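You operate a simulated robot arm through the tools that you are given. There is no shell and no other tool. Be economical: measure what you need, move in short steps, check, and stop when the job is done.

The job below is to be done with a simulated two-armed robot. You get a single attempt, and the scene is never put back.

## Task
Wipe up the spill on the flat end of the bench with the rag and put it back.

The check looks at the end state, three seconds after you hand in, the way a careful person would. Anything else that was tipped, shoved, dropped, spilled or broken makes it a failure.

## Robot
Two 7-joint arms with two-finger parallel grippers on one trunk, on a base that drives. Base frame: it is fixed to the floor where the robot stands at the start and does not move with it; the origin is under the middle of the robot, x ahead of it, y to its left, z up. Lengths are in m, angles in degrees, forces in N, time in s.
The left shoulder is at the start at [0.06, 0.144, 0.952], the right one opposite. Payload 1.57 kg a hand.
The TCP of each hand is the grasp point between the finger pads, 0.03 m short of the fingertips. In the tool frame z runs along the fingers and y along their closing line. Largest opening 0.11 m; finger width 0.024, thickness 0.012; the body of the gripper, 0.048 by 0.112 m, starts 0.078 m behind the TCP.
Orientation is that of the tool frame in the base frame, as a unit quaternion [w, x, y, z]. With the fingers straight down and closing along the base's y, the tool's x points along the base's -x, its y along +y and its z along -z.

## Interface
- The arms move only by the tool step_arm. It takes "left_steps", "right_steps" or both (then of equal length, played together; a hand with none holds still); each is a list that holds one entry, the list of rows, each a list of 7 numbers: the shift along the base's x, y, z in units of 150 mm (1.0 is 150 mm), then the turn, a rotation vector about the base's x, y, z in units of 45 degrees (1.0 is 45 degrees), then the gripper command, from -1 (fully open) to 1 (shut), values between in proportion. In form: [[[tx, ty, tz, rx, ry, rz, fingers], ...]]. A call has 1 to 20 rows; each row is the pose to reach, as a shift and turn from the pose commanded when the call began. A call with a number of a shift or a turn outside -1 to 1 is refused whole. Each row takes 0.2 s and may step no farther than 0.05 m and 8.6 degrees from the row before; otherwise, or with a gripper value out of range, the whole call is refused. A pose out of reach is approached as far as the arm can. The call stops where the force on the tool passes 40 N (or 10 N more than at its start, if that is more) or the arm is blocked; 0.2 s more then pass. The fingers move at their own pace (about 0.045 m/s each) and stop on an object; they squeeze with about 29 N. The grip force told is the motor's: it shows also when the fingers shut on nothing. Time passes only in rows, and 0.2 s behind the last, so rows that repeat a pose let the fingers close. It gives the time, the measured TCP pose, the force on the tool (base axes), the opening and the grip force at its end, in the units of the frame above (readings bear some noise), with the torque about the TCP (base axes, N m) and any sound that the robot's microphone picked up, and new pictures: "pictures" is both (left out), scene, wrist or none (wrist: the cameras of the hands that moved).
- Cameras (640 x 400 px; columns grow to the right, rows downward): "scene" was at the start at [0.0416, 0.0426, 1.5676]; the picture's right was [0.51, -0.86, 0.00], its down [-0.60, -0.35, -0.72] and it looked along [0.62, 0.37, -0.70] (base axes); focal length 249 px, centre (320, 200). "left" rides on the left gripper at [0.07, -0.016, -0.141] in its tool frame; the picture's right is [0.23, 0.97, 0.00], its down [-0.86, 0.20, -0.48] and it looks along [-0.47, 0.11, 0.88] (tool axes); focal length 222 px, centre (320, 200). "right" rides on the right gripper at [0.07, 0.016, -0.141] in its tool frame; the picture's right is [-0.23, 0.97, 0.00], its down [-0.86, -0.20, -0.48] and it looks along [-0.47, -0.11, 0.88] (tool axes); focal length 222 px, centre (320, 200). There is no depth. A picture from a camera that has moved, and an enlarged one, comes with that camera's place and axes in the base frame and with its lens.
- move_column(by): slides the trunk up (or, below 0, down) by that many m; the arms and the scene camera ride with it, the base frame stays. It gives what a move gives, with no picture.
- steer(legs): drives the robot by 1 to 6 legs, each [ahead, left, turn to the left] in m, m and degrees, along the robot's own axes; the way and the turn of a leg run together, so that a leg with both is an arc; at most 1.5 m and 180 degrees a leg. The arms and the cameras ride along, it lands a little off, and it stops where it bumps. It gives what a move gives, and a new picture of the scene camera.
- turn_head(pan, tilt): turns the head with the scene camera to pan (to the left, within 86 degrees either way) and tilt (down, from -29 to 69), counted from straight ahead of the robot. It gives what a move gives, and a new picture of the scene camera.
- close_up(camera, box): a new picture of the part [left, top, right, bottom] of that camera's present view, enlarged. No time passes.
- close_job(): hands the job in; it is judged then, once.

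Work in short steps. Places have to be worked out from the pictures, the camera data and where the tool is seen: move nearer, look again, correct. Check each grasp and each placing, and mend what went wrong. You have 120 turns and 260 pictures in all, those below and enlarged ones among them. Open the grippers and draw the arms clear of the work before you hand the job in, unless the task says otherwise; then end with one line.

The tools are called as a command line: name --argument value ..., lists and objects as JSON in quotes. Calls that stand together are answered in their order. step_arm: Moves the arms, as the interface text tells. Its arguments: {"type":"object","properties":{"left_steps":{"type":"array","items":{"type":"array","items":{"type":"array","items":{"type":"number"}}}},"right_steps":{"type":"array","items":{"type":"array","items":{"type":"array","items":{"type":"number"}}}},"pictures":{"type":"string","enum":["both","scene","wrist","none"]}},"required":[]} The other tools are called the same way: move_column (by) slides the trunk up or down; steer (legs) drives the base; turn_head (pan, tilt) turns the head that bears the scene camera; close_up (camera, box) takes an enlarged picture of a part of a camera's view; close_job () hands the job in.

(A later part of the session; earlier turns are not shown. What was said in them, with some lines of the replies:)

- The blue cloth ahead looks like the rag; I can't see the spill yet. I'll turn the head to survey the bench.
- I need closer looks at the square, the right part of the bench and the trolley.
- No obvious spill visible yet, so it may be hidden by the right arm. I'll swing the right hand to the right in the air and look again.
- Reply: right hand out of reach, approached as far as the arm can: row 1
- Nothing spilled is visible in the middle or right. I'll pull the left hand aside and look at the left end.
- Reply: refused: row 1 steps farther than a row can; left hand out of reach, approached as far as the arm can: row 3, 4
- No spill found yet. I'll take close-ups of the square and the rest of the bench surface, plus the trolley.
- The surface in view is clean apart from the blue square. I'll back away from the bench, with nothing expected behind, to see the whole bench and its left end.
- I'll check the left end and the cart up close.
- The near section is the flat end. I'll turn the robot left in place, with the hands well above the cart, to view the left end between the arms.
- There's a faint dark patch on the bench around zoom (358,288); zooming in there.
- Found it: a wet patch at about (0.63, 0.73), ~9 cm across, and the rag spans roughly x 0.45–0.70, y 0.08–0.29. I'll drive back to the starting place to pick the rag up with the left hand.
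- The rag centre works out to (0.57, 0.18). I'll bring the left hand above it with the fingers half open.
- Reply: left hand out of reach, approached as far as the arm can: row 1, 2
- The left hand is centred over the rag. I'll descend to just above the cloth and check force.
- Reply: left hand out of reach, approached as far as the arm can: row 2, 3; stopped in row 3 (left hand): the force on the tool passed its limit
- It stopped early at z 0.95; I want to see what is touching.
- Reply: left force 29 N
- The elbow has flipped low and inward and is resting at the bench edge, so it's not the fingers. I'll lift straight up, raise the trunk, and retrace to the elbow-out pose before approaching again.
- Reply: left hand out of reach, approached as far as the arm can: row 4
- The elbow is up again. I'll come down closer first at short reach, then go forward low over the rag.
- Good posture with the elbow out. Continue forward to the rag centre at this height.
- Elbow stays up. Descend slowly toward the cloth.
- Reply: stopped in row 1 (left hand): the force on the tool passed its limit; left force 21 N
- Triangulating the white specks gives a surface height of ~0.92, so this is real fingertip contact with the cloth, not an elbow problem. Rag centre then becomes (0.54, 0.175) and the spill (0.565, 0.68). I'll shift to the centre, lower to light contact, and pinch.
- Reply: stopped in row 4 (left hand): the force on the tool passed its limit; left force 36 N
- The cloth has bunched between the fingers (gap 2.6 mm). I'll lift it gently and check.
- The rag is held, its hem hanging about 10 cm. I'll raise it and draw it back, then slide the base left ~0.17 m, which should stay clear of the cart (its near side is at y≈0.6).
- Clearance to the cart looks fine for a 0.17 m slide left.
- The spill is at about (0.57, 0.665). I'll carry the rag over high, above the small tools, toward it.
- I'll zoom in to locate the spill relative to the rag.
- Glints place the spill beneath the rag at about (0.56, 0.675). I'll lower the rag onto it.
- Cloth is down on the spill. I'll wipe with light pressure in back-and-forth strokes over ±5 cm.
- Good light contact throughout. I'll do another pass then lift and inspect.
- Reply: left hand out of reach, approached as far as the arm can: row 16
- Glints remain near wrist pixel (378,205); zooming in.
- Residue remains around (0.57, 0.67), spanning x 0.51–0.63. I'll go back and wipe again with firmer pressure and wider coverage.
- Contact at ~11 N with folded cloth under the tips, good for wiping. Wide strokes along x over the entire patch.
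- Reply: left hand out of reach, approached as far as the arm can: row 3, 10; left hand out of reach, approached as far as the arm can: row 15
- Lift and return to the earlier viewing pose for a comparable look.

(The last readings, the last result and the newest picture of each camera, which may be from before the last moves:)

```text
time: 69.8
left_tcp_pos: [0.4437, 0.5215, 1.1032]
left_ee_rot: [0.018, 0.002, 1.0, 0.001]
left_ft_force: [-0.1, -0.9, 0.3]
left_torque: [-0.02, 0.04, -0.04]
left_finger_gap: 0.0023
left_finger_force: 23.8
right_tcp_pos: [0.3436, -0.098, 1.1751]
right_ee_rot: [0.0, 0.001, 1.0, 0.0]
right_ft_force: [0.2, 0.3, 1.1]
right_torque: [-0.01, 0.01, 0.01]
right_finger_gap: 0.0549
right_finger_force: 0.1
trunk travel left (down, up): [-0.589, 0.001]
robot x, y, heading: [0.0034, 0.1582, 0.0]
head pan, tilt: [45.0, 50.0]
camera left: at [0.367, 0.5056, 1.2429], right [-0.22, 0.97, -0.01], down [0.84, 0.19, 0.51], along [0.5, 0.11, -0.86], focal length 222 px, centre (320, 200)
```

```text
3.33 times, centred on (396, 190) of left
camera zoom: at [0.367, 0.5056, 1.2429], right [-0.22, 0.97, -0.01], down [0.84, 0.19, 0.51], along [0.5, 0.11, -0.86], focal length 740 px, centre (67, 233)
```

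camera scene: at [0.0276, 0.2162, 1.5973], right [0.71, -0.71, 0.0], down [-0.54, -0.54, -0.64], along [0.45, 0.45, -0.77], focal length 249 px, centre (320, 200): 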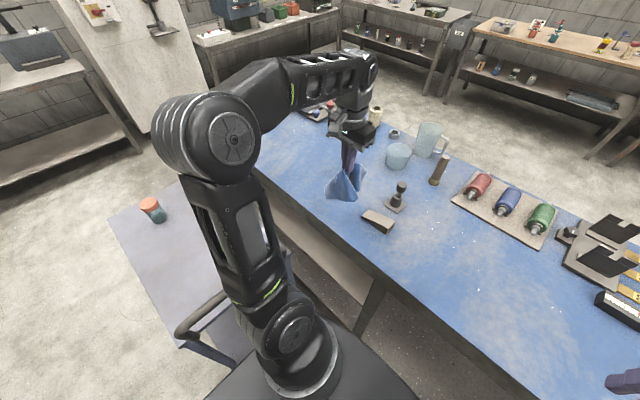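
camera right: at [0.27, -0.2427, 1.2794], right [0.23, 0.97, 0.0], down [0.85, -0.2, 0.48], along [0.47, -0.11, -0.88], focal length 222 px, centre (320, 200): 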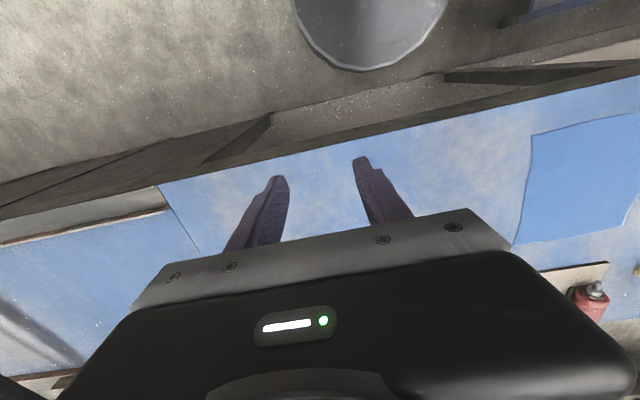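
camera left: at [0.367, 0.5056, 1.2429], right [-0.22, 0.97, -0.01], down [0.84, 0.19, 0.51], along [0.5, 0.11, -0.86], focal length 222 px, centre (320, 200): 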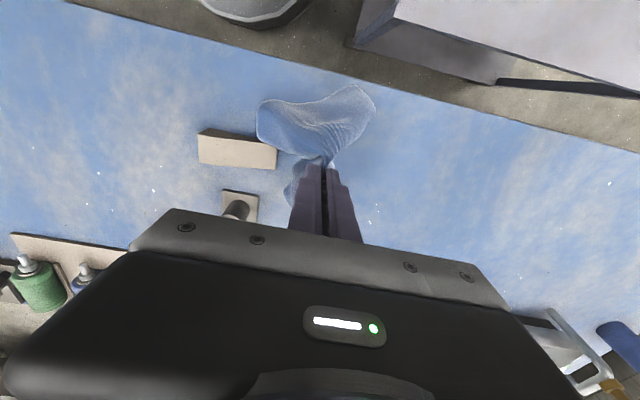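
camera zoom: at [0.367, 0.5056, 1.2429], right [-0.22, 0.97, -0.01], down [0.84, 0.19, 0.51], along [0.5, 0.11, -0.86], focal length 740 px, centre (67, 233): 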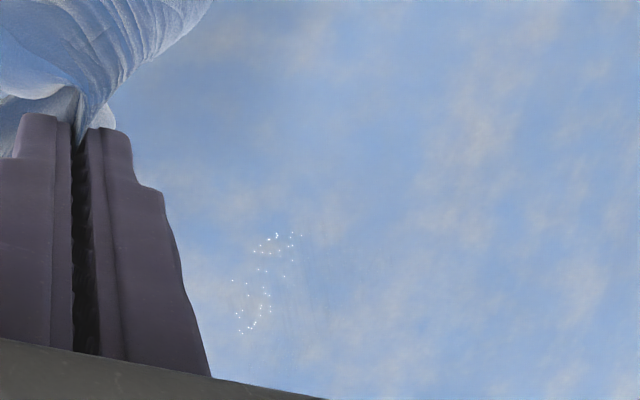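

Nearly all gone; faint specks remain along x 0.53–0.60, y≈0.65. One more focused pass there.

step_arm --left_steps '[[[0.2, 0.2, 0, 0, 0, 0, 1], [0.4, 0.4, -0.05, 0, 0, 0, 1], [0.6, 0.6, -0.2, 0, 0, 0, 1], [0.7, 0.75, -0.4, 0, 0, 0, 1], [0.75, 0.87, -0.65, 0, 0, 0, 1], [0.75, 0.87, -0.9, 0, 0, 0, 1], [0.75, 0.87, -0.97, 0, 0, 0, 1]]]' --pictures "none"

step_arm --left_steps '[[[0.2, 0, -0.02, 0, 0, 0, 1], [0.4, 0, -0.02, 0, 0, 0, 1], [0.4, 0.1, -0.02, 0, 0, 0, 1], [0.13, 0.1, -0.02, 0, 0, 0, 1], [-0.13, 0.1, -0.02, 0, 0, 0, 1], [-0.4, 0.1, -0.02, 0, 0, 0, 1], [-0.4, -0.1, -0.02, 0, 0, 0, 1], [-0.13, -0.1, -0.02, 0, 0, 0, 1], [0.13, -0.1, -0.02, 0, 0, 0, 1], [0.4, -0.1, -0.02, 0, 0, 0, 1], [0.4, -0.2, -0.02, 0, 0, 0, 1], [0.13, -0.2, -0.02, 0, 0, 0, 1], [-0.13, -0.2, -0.02, 0, 0, 0, 1], [-0.4, -0.2, -0.02, 0, 0, 0, 1], [-0.4, 0, -0.02, 0, 0, 0, 1], [-0.13, 0, -0.02, 0, 0, 0, 1], [0.13, 0, -0.02, 0, 0, 0, 1], [0.35, 0.05, -0.02, 0, 0, 0, 1], [0.1, 0.05, -0.02, 0, 0, 0, 1], [-0.15, 0, -0.02, 0, 0, 0, 1]]]' --pictures "none"

step_arm --left_steps '[[[0, 0, 0.25, 0, 0, 0, 1], [0, 0, 0.5, 0, 0, 0, 1], [-0.05, -0.1, 0.75, 0, 0, 0, 1], [-0.2, -0.3, 0.9, 0, 0, 0, 1], [-0.4, -0.5, 1, 0, 0, 0, 1], [-0.5, -0.75, 1, 0, 0, 0, 1], [-0.6, -0.88, 1, 0, 0, 0, 1]]]' --pictures "wrist"

close_up --camera "left" --box '[300, 130, 492, 250]'

```text
time: 71.4
left_tcp_pos: [0.5574, 0.653, 0.9591]
left_ee_rot: [0.018, 0.002, 1.0, 0.001]
left_ft_force: [0.5, 0.7, 2.5]
left_torque: [0.03, -0.03, 0.01]
left_finger_gap: 0.0026
left_finger_force: 23.5
right_tcp_pos: [0.3446, -0.0977, 1.1749]
right_ee_rot: [0.0, 0.0, 1.0, 0.0]
right_ft_force: [0.0, 0.6, 0.3]
right_torque: [0.03, -0.02, 0.0]
right_finger_gap: 0.0551
right_finger_force: 0.0
trunk travel left (down, up): [-0.589, 0.001]
robot x, y, heading: [-0.0005, 0.1606, 0.0]
head pan, tilt: [45.0, 50.0]
```

```text
time: 75.6
left_tcp_pos: [0.5307, 0.6568, 0.953]
left_ee_rot: [0.018, 0.003, 1.0, 0.001]
left_ft_force: [1.8, 2.1, 10.5]
left_torque: [-0.02, -0.04, 0.02]
left_finger_gap: 0.0025
left_finger_force: 23.8
right_tcp_pos: [0.3423, -0.0972, 1.1751]
right_ee_rot: [0.001, 0.001, 1.0, 0.0]
right_ft_force: [-0.4, -0.3, -0.1]
right_torque: [-0.03, -0.02, 0.01]
right_finger_gap: 0.055
right_finger_force: 0.0
trunk travel left (down, up): [-0.589, 0.001]
robot x, y, heading: [0.0031, 0.16, -0.1]
head pan, tilt: [45.0, 50.0]
```

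```text
time: 77.2
left_tcp_pos: [0.4414, 0.5231, 1.1035]
left_ee_rot: [0.017, 0.001, 1.0, 0.001]
left_ft_force: [0.2, 0.1, 0.0]
left_torque: [0.01, -0.03, -0.01]
left_finger_gap: 0.0023
left_finger_force: 23.6
right_tcp_pos: [0.344, -0.0972, 1.1754]
right_ee_rot: [0.001, 0.001, 1.0, 0.0]
right_ft_force: [-0.3, -0.2, 1.3]
right_torque: [-0.01, -0.01, 0.03]
right_finger_gap: 0.0549
right_finger_force: 0.1
trunk travel left (down, up): [-0.589, 0.001]
robot x, y, heading: [-0.0001, 0.1603, -0.4]
head pan, tilt: [45.0, 50.0]
camera left: at [0.365, 0.5058, 1.2422], right [-0.22, 0.97, -0.01], down [0.84, 0.2, 0.51], along [0.5, 0.11, -0.86], focal length 222 px, centre (320, 200)
```

left: 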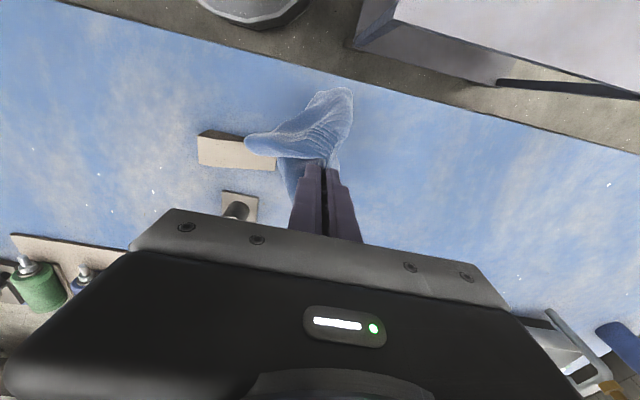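

```text
3.33 times, centred on (396, 190) of left
camera zoom: at [0.365, 0.5058, 1.2422], right [-0.22, 0.97, -0.01], down [0.84, 0.2, 0.51], along [0.5, 0.11, -0.86], focal length 740 px, centre (67, 233)
```

zoom: 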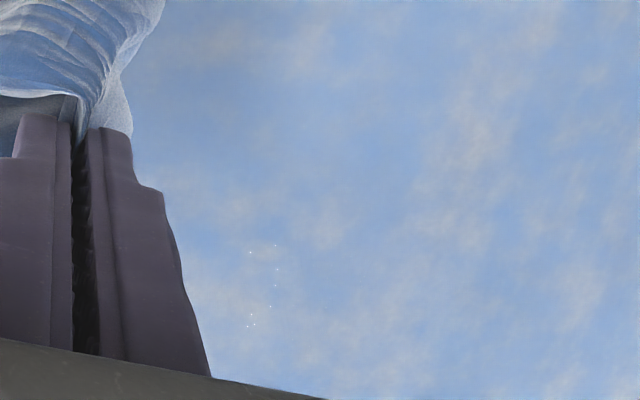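

Only a few pinpricks left. One last pass for good measure, slightly wider to the right side too.

step_arm --left_steps '[[[0.2, 0.2, 0, 0, 0, 0, 1], [0.4, 0.4, -0.05, 0, 0, 0, 1], [0.6, 0.6, -0.2, 0, 0, 0, 1], [0.7, 0.75, -0.4, 0, 0, 0, 1], [0.75, 0.87, -0.65, 0, 0, 0, 1], [0.75, 0.87, -0.9, 0, 0, 0, 1], [0.75, 0.87, -0.97, 0, 0, 0, 1]]]' --pictures "none"

step_arm --left_steps '[[[0.2, -0.1, -0.03, 0, 0, 0, 1], [0.4, 0, -0.03, 0, 0, 0, 1], [0.35, -0.2, -0.03, 0, 0, 0, 1], [0.3, 0.05, -0.03, 0, 0, 0, 1], [0.22, 0.2, -0.03, 0, 0, 0, 1], [0.18, -0.1, -0.03, 0, 0, 0, 1], [0.1, -0.3, -0.03, 0, 0, 0, 1], [0.05, 0, -0.03, 0, 0, 0, 1], [0, 0.2, -0.03, 0, 0, 0, 1], [-0.05, -0.1, -0.03, 0, 0, 0, 1], [-0.1, -0.3, -0.03, 0, 0, 0, 1], [-0.15, 0, -0.03, 0, 0, 0, 1], [-0.2, 0.2, -0.03, 0, 0, 0, 1], [-0.25, -0.1, -0.03, 0, 0, 0, 1], [-0.3, -0.3, -0.03, 0, 0, 0, 1], [-0.35, 0, -0.03, 0, 0, 0, 1], [-0.1, 0.05, -0.03, 0, 0, 0, 1], [0.15, 0, -0.03, 0, 0, 0, 1], [0.35, 0, -0.03, 0, 0, 0, 1], [0.1, 0, -0.03, 0, 0, 0, 1]]]' --pictures "none"

step_arm --left_steps '[[[0, 0, 0.25, 0, 0, 0, 1], [-0.05, 0, 0.5, 0, 0, 0, 1], [-0.1, -0.1, 0.75, 0, 0, 0, 1], [-0.3, -0.3, 0.9, 0, 0, 0, 1], [-0.5, -0.5, 1, 0, 0, 0, 1], [-0.7, -0.75, 1, 0, 0, 0, 1], [-0.9, -0.88, 1, 0, 0, 0, 1]]]' --pictures "wrist"

close_up --camera "left" --box '[300, 130, 492, 250]'

```text
time: 78.8
left_tcp_pos: [0.5575, 0.6531, 0.9584]
left_ee_rot: [0.019, 0.002, 1.0, 0.001]
left_ft_force: [0.0, 0.7, 4.3]
left_torque: [0.01, 0.0, 0.01]
left_finger_gap: 0.0023
left_finger_force: 23.9
right_tcp_pos: [0.343, -0.0991, 1.1753]
right_ee_rot: [0.0, 0.001, 1.0, -0.001]
right_ft_force: [-0.7, 0.3, 0.6]
right_torque: [0.0, 0.04, -0.02]
right_finger_gap: 0.0552
right_finger_force: 0.0
trunk travel left (down, up): [-0.589, 0.001]
robot x, y, heading: [0.0009, 0.1636, 0.0]
head pan, tilt: [45.0, 50.0]
```

```text
time: 83.0
left_tcp_pos: [0.5725, 0.65, 0.9535]
left_ee_rot: [0.019, 0.003, 1.0, 0.001]
left_ft_force: [3.6, -0.7, 10.9]
left_torque: [-0.11, -0.07, 0.07]
left_finger_gap: 0.0023
left_finger_force: 24.2
right_tcp_pos: [0.342, -0.1, 1.1747]
right_ee_rot: [0.001, 0.0, 1.0, 0.001]
right_ft_force: [0.2, 0.3, -0.1]
right_torque: [0.01, -0.02, -0.01]
right_finger_gap: 0.055
right_finger_force: 0.1
trunk travel left (down, up): [-0.589, 0.001]
robot x, y, heading: [0.0039, 0.1595, -0.0]
head pan, tilt: [45.0, 50.0]
```

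```text
time: 84.6
left_tcp_pos: [0.4383, 0.5234, 1.1041]
left_ee_rot: [0.018, 0.003, 1.0, 0.001]
left_ft_force: [-0.3, -0.7, -0.3]
left_torque: [0.02, -0.04, -0.01]
left_finger_gap: 0.0023
left_finger_force: 23.8
right_tcp_pos: [0.3431, -0.0982, 1.1751]
right_ee_rot: [0.001, 0.0, 1.0, 0.0]
right_ft_force: [-0.7, -0.2, 0.1]
right_torque: [0.0, -0.04, 0.01]
right_finger_gap: 0.0551
right_finger_force: 0.1
trunk travel left (down, up): [-0.589, 0.001]
robot x, y, heading: [-0.0003, 0.1593, -0.1]
head pan, tilt: [45.0, 50.0]
camera left: at [0.3629, 0.5059, 1.2435], right [-0.22, 0.97, -0.01], down [0.84, 0.2, 0.51], along [0.5, 0.11, -0.86], focal length 222 px, centre (320, 200)
```

left: 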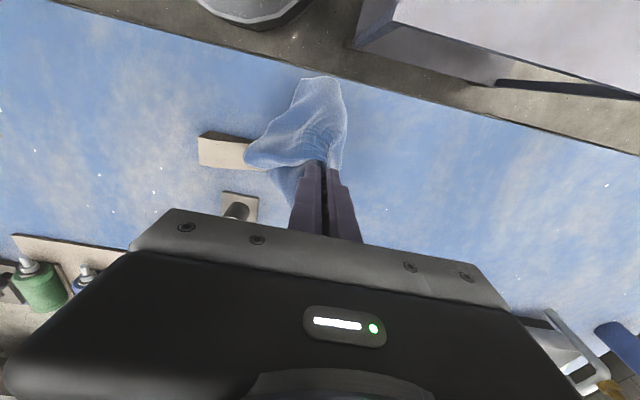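

```text
3.33 times, centred on (396, 190) of left
camera zoom: at [0.3629, 0.5059, 1.2435], right [-0.22, 0.97, -0.01], down [0.84, 0.2, 0.51], along [0.5, 0.11, -0.86], focal length 740 px, centre (67, 233)
```

zoom: 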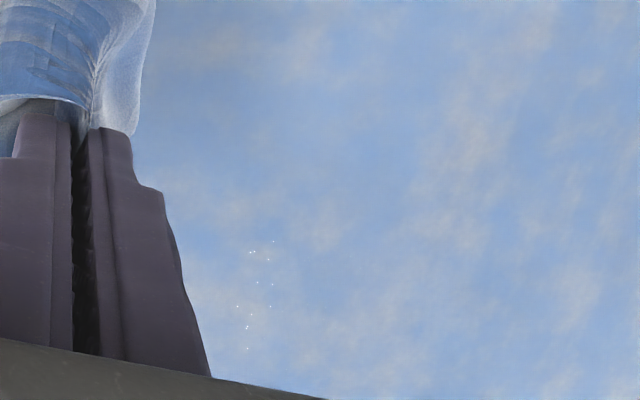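

Only sparkles remain. I'll raise the rag and swing it right, then check the spot with the head camera.

step_arm --left_steps '[[[0, 0, 0.25, 0, 0, 0, 1], [0, -0.1, 0.5, 0, 0, 0, 1], [0, -0.4, 0.52, 0, 0, 0, 1], [0, -0.7, 0.52, 0, 0, 0, 1], [0, -1, 0.52, 0, 0, 0, 1]]]' --pictures "scene"

close_up --camera "scene" --box '[272, 130, 432, 230]'

```text
time: 85.8
left_tcp_pos: [0.4359, 0.3696, 1.1792]
left_ee_rot: [0.018, 0.002, 1.0, 0.001]
left_ft_force: [-0.2, 0.4, -0.1]
left_torque: [0.04, -0.01, -0.03]
left_finger_gap: 0.0022
left_finger_force: 24.4
right_tcp_pos: [0.3434, -0.0989, 1.1755]
right_ee_rot: [0.001, 0.0, 1.0, 0.001]
right_ft_force: [0.0, -0.3, -0.3]
right_torque: [0.02, 0.01, 0.02]
right_finger_gap: 0.0549
right_finger_force: 0.1
trunk travel left (down, up): [-0.589, 0.001]
robot x, y, heading: [0.003, 0.1641, -0.3]
head pan, tilt: [45.0, 50.0]
camera scene: at [0.0273, 0.2153, 1.5974], right [0.71, -0.71, 0.0], down [-0.54, -0.54, -0.64], along [0.45, 0.45, -0.77], focal length 249 px, centre (320, 200)
```

scene: 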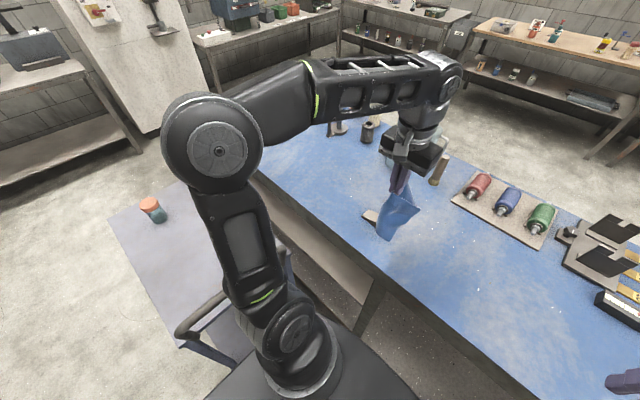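

```text
4.00 times, centred on (352, 180) of scene
camera zoom: at [0.0273, 0.2153, 1.5974], right [0.71, -0.71, 0.0], down [-0.54, -0.54, -0.64], along [0.45, 0.45, -0.77], focal length 997 px, centre (192, 280)
```

zoom: 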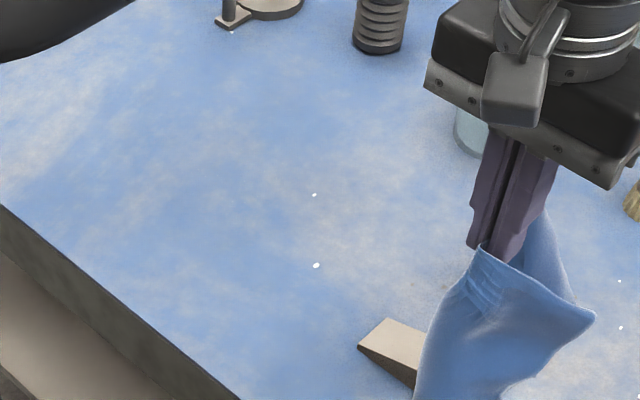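

The spill is gone. Drive back right to the pickup stance.

steer --legs '[[0, -0.17, 0]]'

```text
time: 87.3
left_tcp_pos: [0.4365, 0.1953, 1.1799]
left_ee_rot: [0.017, 0.004, 1.0, 0.001]
left_ft_force: [-0.1, -0.6, -0.8]
left_torque: [0.01, 0.0, 0.01]
left_finger_gap: 0.0025
left_finger_force: 24.1
right_tcp_pos: [0.3437, -0.2727, 1.1746]
right_ee_rot: [0.0, 0.002, 1.0, 0.001]
right_ft_force: [0.1, -0.2, -1.5]
right_torque: [0.02, 0.02, 0.0]
right_finger_gap: 0.0547
right_finger_force: 0.1
trunk travel left (down, up): [-0.589, 0.001]
robot x, y, heading: [-0.0001, -0.0104, -0.7]
head pan, tilt: [45.0, 50.0]
camera scene: at [0.0269, 0.0414, 1.5974], right [0.7, -0.71, 0.0], down [-0.54, -0.54, -0.64], along [0.46, 0.45, -0.77], focal length 249 px, centre (320, 200)
```

scene: 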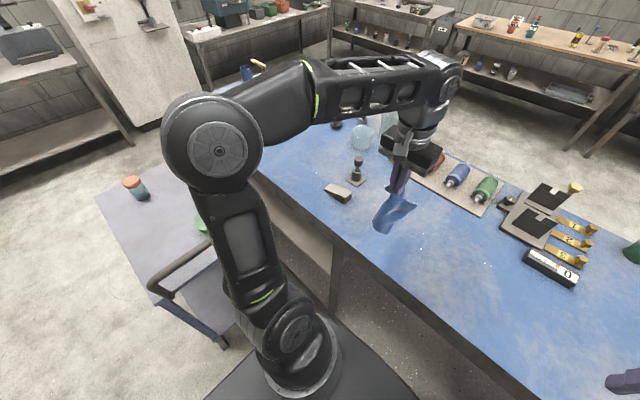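

Back at the pickup stance. Lower the rag to its old centre (0.543, 0.176).

step_arm --left_steps '[[[0.2, -0.05, -0.2, 0, 0, 0, 1], [0.4, -0.1, -0.4, 0, 0, 0, 1], [0.6, -0.13, -0.6, 0, 0, 0, 1], [0.71, -0.13, -0.8, 0, 0, 0, 1], [0.71, -0.13, -1, 0, 0, 0, 1]]]' --pictures "both"

```text
time: 88.5
left_tcp_pos: [0.5435, 0.178, 1.0278]
left_ee_rot: [0.018, 0.005, 1.0, 0.001]
left_ft_force: [-0.6, 0.2, -0.5]
left_torque: [0.01, 0.0, -0.02]
left_finger_gap: 0.0022
left_finger_force: 23.8
right_tcp_pos: [0.3434, -0.272, 1.1741]
right_ee_rot: [0.0, 0.003, 1.0, 0.0]
right_ft_force: [1.0, 0.0, -0.1]
right_torque: [0.02, 0.0, -0.02]
right_finger_gap: 0.055
right_finger_force: 0.0
trunk travel left (down, up): [-0.589, 0.001]
robot x, y, heading: [0.0029, -0.0114, -0.4]
head pan, tilt: [45.0, 50.0]
camera scene: at [0.0273, 0.0432, 1.5974], right [0.7, -0.71, 0.0], down [-0.54, -0.54, -0.64], along [0.46, 0.45, -0.77], focal length 249 px, centre (320, 200)
camera left: at [0.4676, 0.1622, 1.1675], right [-0.22, 0.98, -0.01], down [0.84, 0.19, 0.51], along [0.5, 0.11, -0.86], focal length 222 px, centre (320, 200)
```

scene: 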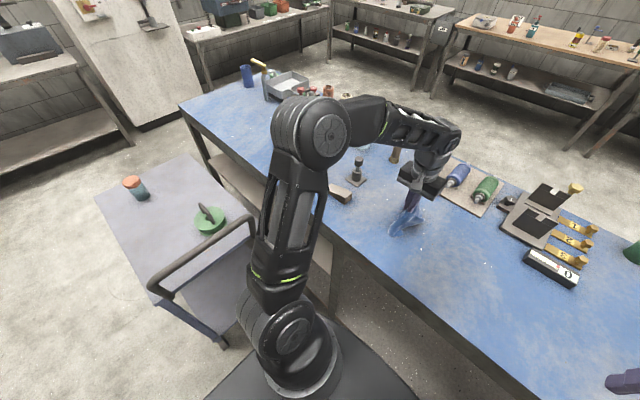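
left: 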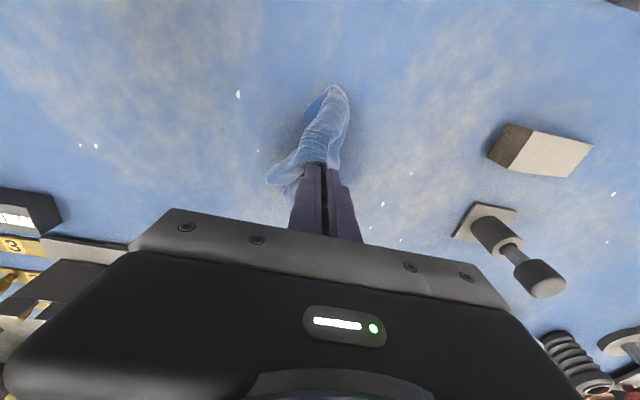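

Hem is reaching the bench. Lower to the surface and open the fingers there.

step_arm --left_steps '[[[0, 0, -0.15, 0, 0, 0, 1], [0, 0, -0.3, 0, 0, 0, 1], [0, 0, -0.4, 0, 0, 0, 1], [0, 0, -0.47, 0, 0, 0, 1], [0, 0, -0.47, 0, 0, 0, 1]]]' --pictures "none"

step_arm --left_steps '[[[0, 0, 0, 0, 0, 0, 0.6], [0, 0, 0, 0, 0, 0, 0.2], [0, 0, 0, 0, 0, 0, -0.2], [0, 0, 0, 0, 0, 0, -0.6], [0, 0, 0, 0, 0, 0, -1], [0, 0, 0, 0, 0, 0, -1], [0, 0, 0, 0, 0, 0, -1], [0, 0, 0.05, 0, 0, 0, -1], [0, 0, 0.3, 0, 0, 0, -1], [0, 0, 0.6, 0, 0, 0, -1], [0, 0, 0.9, 0, 0, 0, -1]]]' --pictures "both"

```text
time: 89.7
left_tcp_pos: [0.5415, 0.1764, 0.9588]
left_ee_rot: [0.019, 0.004, 1.0, 0.0]
left_ft_force: [1.1, -0.4, 5.2]
left_torque: [-0.05, 0.0, -0.05]
left_finger_gap: 0.0024
left_finger_force: 23.4
right_tcp_pos: [0.3427, -0.2737, 1.1754]
right_ee_rot: [0.0, 0.003, 1.0, 0.0]
right_ft_force: [0.1, 0.3, -0.7]
right_torque: [-0.01, 0.02, 0.0]
right_finger_gap: 0.0548
right_finger_force: 0.2
trunk travel left (down, up): [-0.589, 0.001]
robot x, y, heading: [-0.0002, -0.0083, -0.3]
head pan, tilt: [45.0, 50.0]
```

```text
time: 92.1
left_tcp_pos: [0.5418, 0.1738, 1.0958]
left_ee_rot: [0.018, 0.004, 1.0, 0.0]
left_ft_force: [-0.5, 0.4, 1.0]
left_torque: [-0.02, 0.01, 0.0]
left_finger_gap: 0.1097
left_finger_force: 0.0
right_tcp_pos: [0.3422, -0.2711, 1.1756]
right_ee_rot: [-0.001, 0.003, 1.0, 0.0]
right_ft_force: [0.1, 0.0, 0.3]
right_torque: [-0.02, -0.01, 0.01]
right_finger_gap: 0.0549
right_finger_force: 0.1
trunk travel left (down, up): [-0.589, 0.001]
robot x, y, heading: [0.0007, -0.0124, -0.3]
head pan, tilt: [45.0, 50.0]
camera scene: at [0.0264, 0.0429, 1.5973], right [0.7, -0.71, 0.0], down [-0.54, -0.54, -0.64], along [0.46, 0.45, -0.77], focal length 249 px, centre (320, 200)
camera left: at [0.4666, 0.1569, 1.2348], right [-0.22, 0.98, -0.01], down [0.84, 0.19, 0.51], along [0.5, 0.11, -0.86], focal length 222 px, centre (320, 200)
```

scene: 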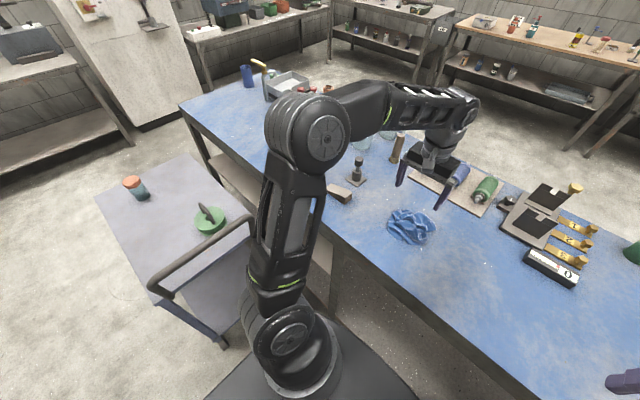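
left: 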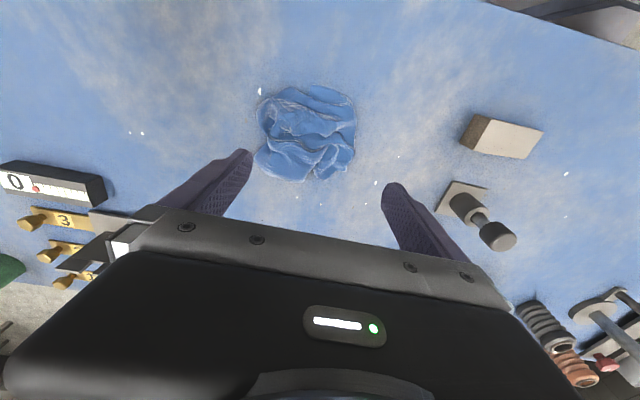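

The rag is released and lies within its original spot (centre ≈(0.54, 0.16)). I'll draw both arms clear, open the right gripper, and take a final look.

step_arm --left_steps '[[[-0.2, 0, 0.2, 0, 0, 0, -1], [-0.45, 0.1, 0.3, 0, 0, 0, -1], [-0.7, 0.3, 0.3, 0, 0, 0, -1], [-0.9, 0.5, 0.3, 0, 0, 0, -1], [-1, 0.7, 0.3, 0, 0, 0, -1], [-1, 0.95, 0.3, 0, 0, 0, -1]]]' --right_steps '[[[0, 0, 0, 0, 0, 0, -1], [0, 0, 0, 0, 0, 0, -1], [0, 0, 0, 0, 0, 0, -1], [0, 0, 0, 0, 0, 0, -1], [0, 0, 0, 0, 0, 0, -1], [0, 0, 0, 0, 0, 0, -1]]]' --pictures "none"

steer --legs '[[-0.3, 0, 0]]'

turn_head --pan 30 --tilt 38

close_up --camera "scene" --box '[180, 120, 500, 320]'

```text
time: 93.5
left_tcp_pos: [0.3925, 0.3194, 1.1415]
left_ee_rot: [0.017, 0.005, 1.0, 0.0]
left_ft_force: [0.0, 0.0, 0.6]
left_torque: [0.01, 0.04, -0.02]
left_finger_gap: 0.1099
left_finger_force: 0.1
right_tcp_pos: [0.3434, -0.2719, 1.1751]
right_ee_rot: [-0.001, 0.002, 1.0, 0.0]
right_ft_force: [0.1, -0.2, 0.9]
right_torque: [-0.01, 0.02, -0.02]
right_finger_gap: 0.1102
right_finger_force: 0.0
trunk travel left (down, up): [-0.589, 0.001]
robot x, y, heading: [0.0021, -0.0107, -0.1]
head pan, tilt: [45.0, 50.0]
```

```text
time: 95.6
left_tcp_pos: [0.0903, 0.3218, 1.1415]
left_ee_rot: [0.019, 0.004, 1.0, 0.001]
left_ft_force: [-0.1, 1.2, -0.1]
left_torque: [0.05, -0.03, 0.05]
left_finger_gap: 0.1101
left_finger_force: 0.1
right_tcp_pos: [0.0416, -0.2707, 1.1745]
right_ee_rot: [0.001, 0.002, 1.0, 0.0]
right_ft_force: [0.8, 0.6, 0.5]
right_torque: [0.01, -0.02, 0.0]
right_finger_gap: 0.11
right_finger_force: 0.0
trunk travel left (down, up): [-0.589, 0.001]
robot x, y, heading: [-0.302, -0.0128, -0.0]
head pan, tilt: [45.0, 50.0]
camera scene: at [-0.2754, 0.0442, 1.5974], right [0.71, -0.71, 0.0], down [-0.54, -0.54, -0.64], along [0.46, 0.45, -0.77], focal length 249 px, centre (320, 200)
```

scene: 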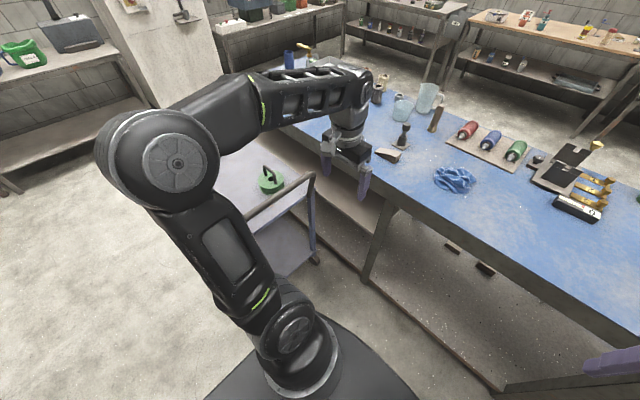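

```text
time: 96.3
left_tcp_pos: [0.092, 0.3219, 1.1418]
left_ee_rot: [0.018, 0.004, 1.0, 0.0]
left_ft_force: [-0.2, -1.1, -0.1]
left_torque: [-0.02, -0.02, 0.01]
left_finger_gap: 0.1097
left_finger_force: 0.2
right_tcp_pos: [0.0426, -0.271, 1.1747]
right_ee_rot: [0.0, 0.002, 1.0, 0.0]
right_ft_force: [-0.1, -0.2, -1.1]
right_torque: [0.01, -0.01, -0.03]
right_finger_gap: 0.1099
right_finger_force: 0.1
trunk travel left (down, up): [-0.589, 0.001]
robot x, y, heading: [-0.3029, -0.0119, -0.3]
head pan, tilt: [30.0, 38.0]
camera scene: at [-0.2538, 0.0329, 1.6144], right [0.5, -0.87, 0.0], down [-0.53, -0.31, -0.79], along [0.68, 0.39, -0.62], focal length 249 px, centre (320, 200)
```

scene: 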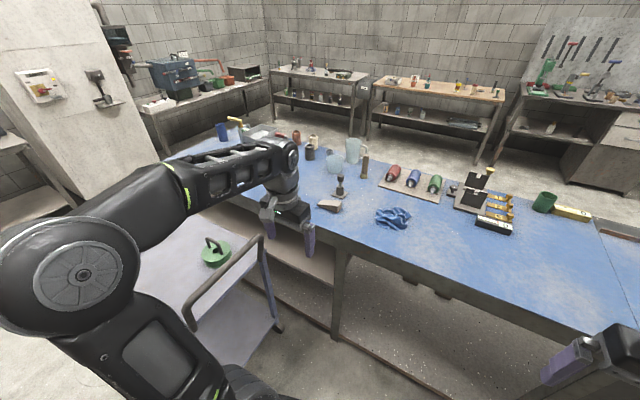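

```text
2.00 times, centred on (340, 220) of scene
camera zoom: at [-0.2538, 0.0329, 1.6144], right [0.5, -0.87, 0.0], down [-0.53, -0.31, -0.79], along [0.68, 0.39, -0.62], focal length 498 px, centre (280, 160)
```

zoom: 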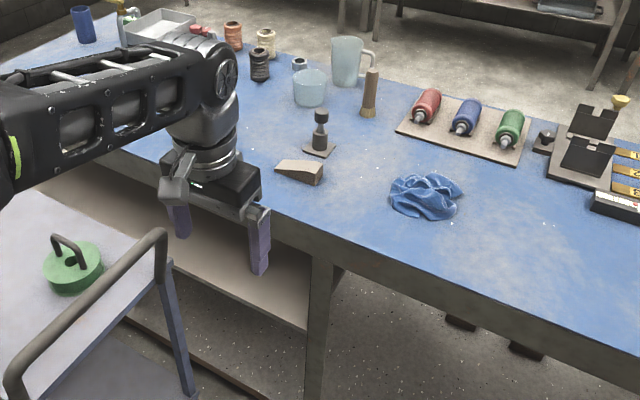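

Everything stands as before. One last look at the spill spot from the angle where I first saw it.

steer --legs '[[-0.1, 0, 0], [0, 0, 45]]'

turn_head --pan -5 --tilt 32

close_up --camera "scene" --box '[290, 160, 386, 220]'

```text
time: 99.6
left_tcp_pos: [-0.3686, 0.5014, 1.1412]
left_ee_rot: [0.017, -0.389, 0.921, 0.007]
left_ft_force: [-0.2, -0.5, 0.3]
left_torque: [0.02, -0.03, 0.01]
left_finger_gap: 0.1098
left_finger_force: 0.0
right_tcp_pos: [0.0244, 0.0565, 1.1743]
right_ee_rot: [0.0, -0.391, 0.92, 0.0]
right_ft_force: [0.4, 0.0, 0.8]
right_torque: [0.02, 0.0, 0.0]
right_finger_gap: 0.1098
right_finger_force: 0.0
trunk travel left (down, up): [-0.589, 0.001]
robot x, y, heading: [-0.3987, -0.0081, 45.6]
head pan, tilt: [30.0, 38.0]
camera scene: at [-0.3989, 0.0523, 1.6145], right [0.97, -0.24, 0.0], down [-0.15, -0.6, -0.79], along [0.19, 0.76, -0.62], focal length 249 px, centre (320, 200)
```

scene: 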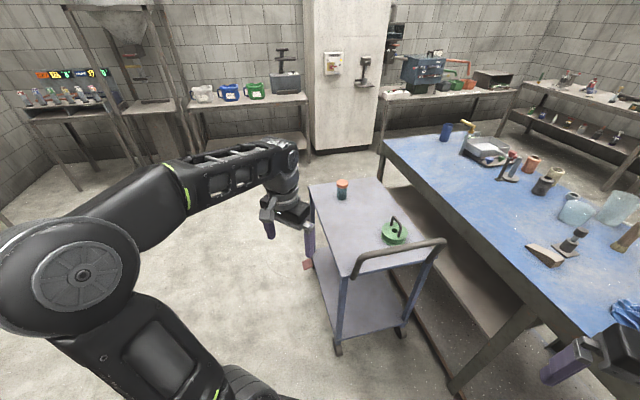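

```text
time: 100.6
left_tcp_pos: [-0.3685, 0.501, 1.1416]
left_ee_rot: [0.015, -0.389, 0.921, 0.008]
left_ft_force: [0.0, 0.5, -0.2]
left_torque: [-0.02, -0.01, 0.02]
left_finger_gap: 0.1101
left_finger_force: 0.0
right_tcp_pos: [0.0237, 0.0563, 1.1745]
right_ee_rot: [-0.001, -0.392, 0.92, 0.0]
right_ft_force: [0.9, -0.4, -0.1]
right_torque: [0.0, 0.0, 0.01]
right_finger_gap: 0.1099
right_finger_force: 0.1
trunk travel left (down, up): [-0.589, 0.001]
robot x, y, heading: [-0.4041, -0.0091, 45.9]
head pan, tilt: [-5.0, 32.0]
camera scene: at [-0.3522, 0.0273, 1.6237], right [0.66, -0.75, 0.0], down [-0.4, -0.35, -0.85], along [0.64, 0.56, -0.53], focal length 249 px, centre (320, 200)
```

scene: 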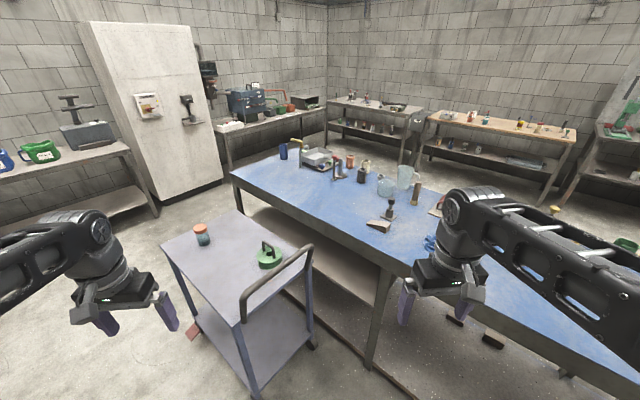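

```text
6.67 times, centred on (338, 190) of scene
camera zoom: at [-0.3522, 0.0273, 1.6237], right [0.66, -0.75, 0.0], down [-0.4, -0.35, -0.85], along [0.64, 0.56, -0.53], focal length 1661 px, centre (200, 267)
```

zoom: 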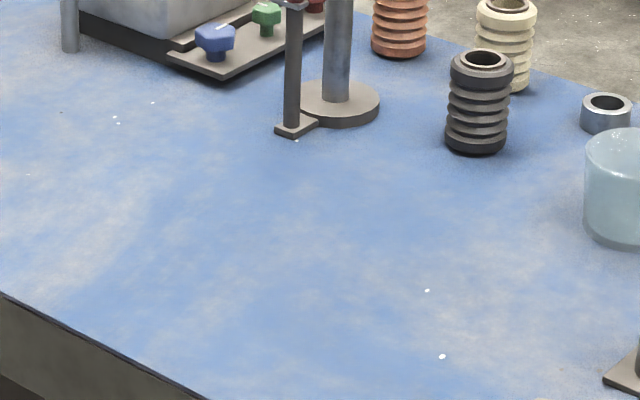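

The spill is fully gone, the rag is back in its place and nothing else has moved. Handing in.

close_job

```text
The job is handed in.
```

I wiped up the spill until no trace showed in the camera. The rag is back in its original place but crumpled rather than spread flat as it was, and nothing else was disturbed.
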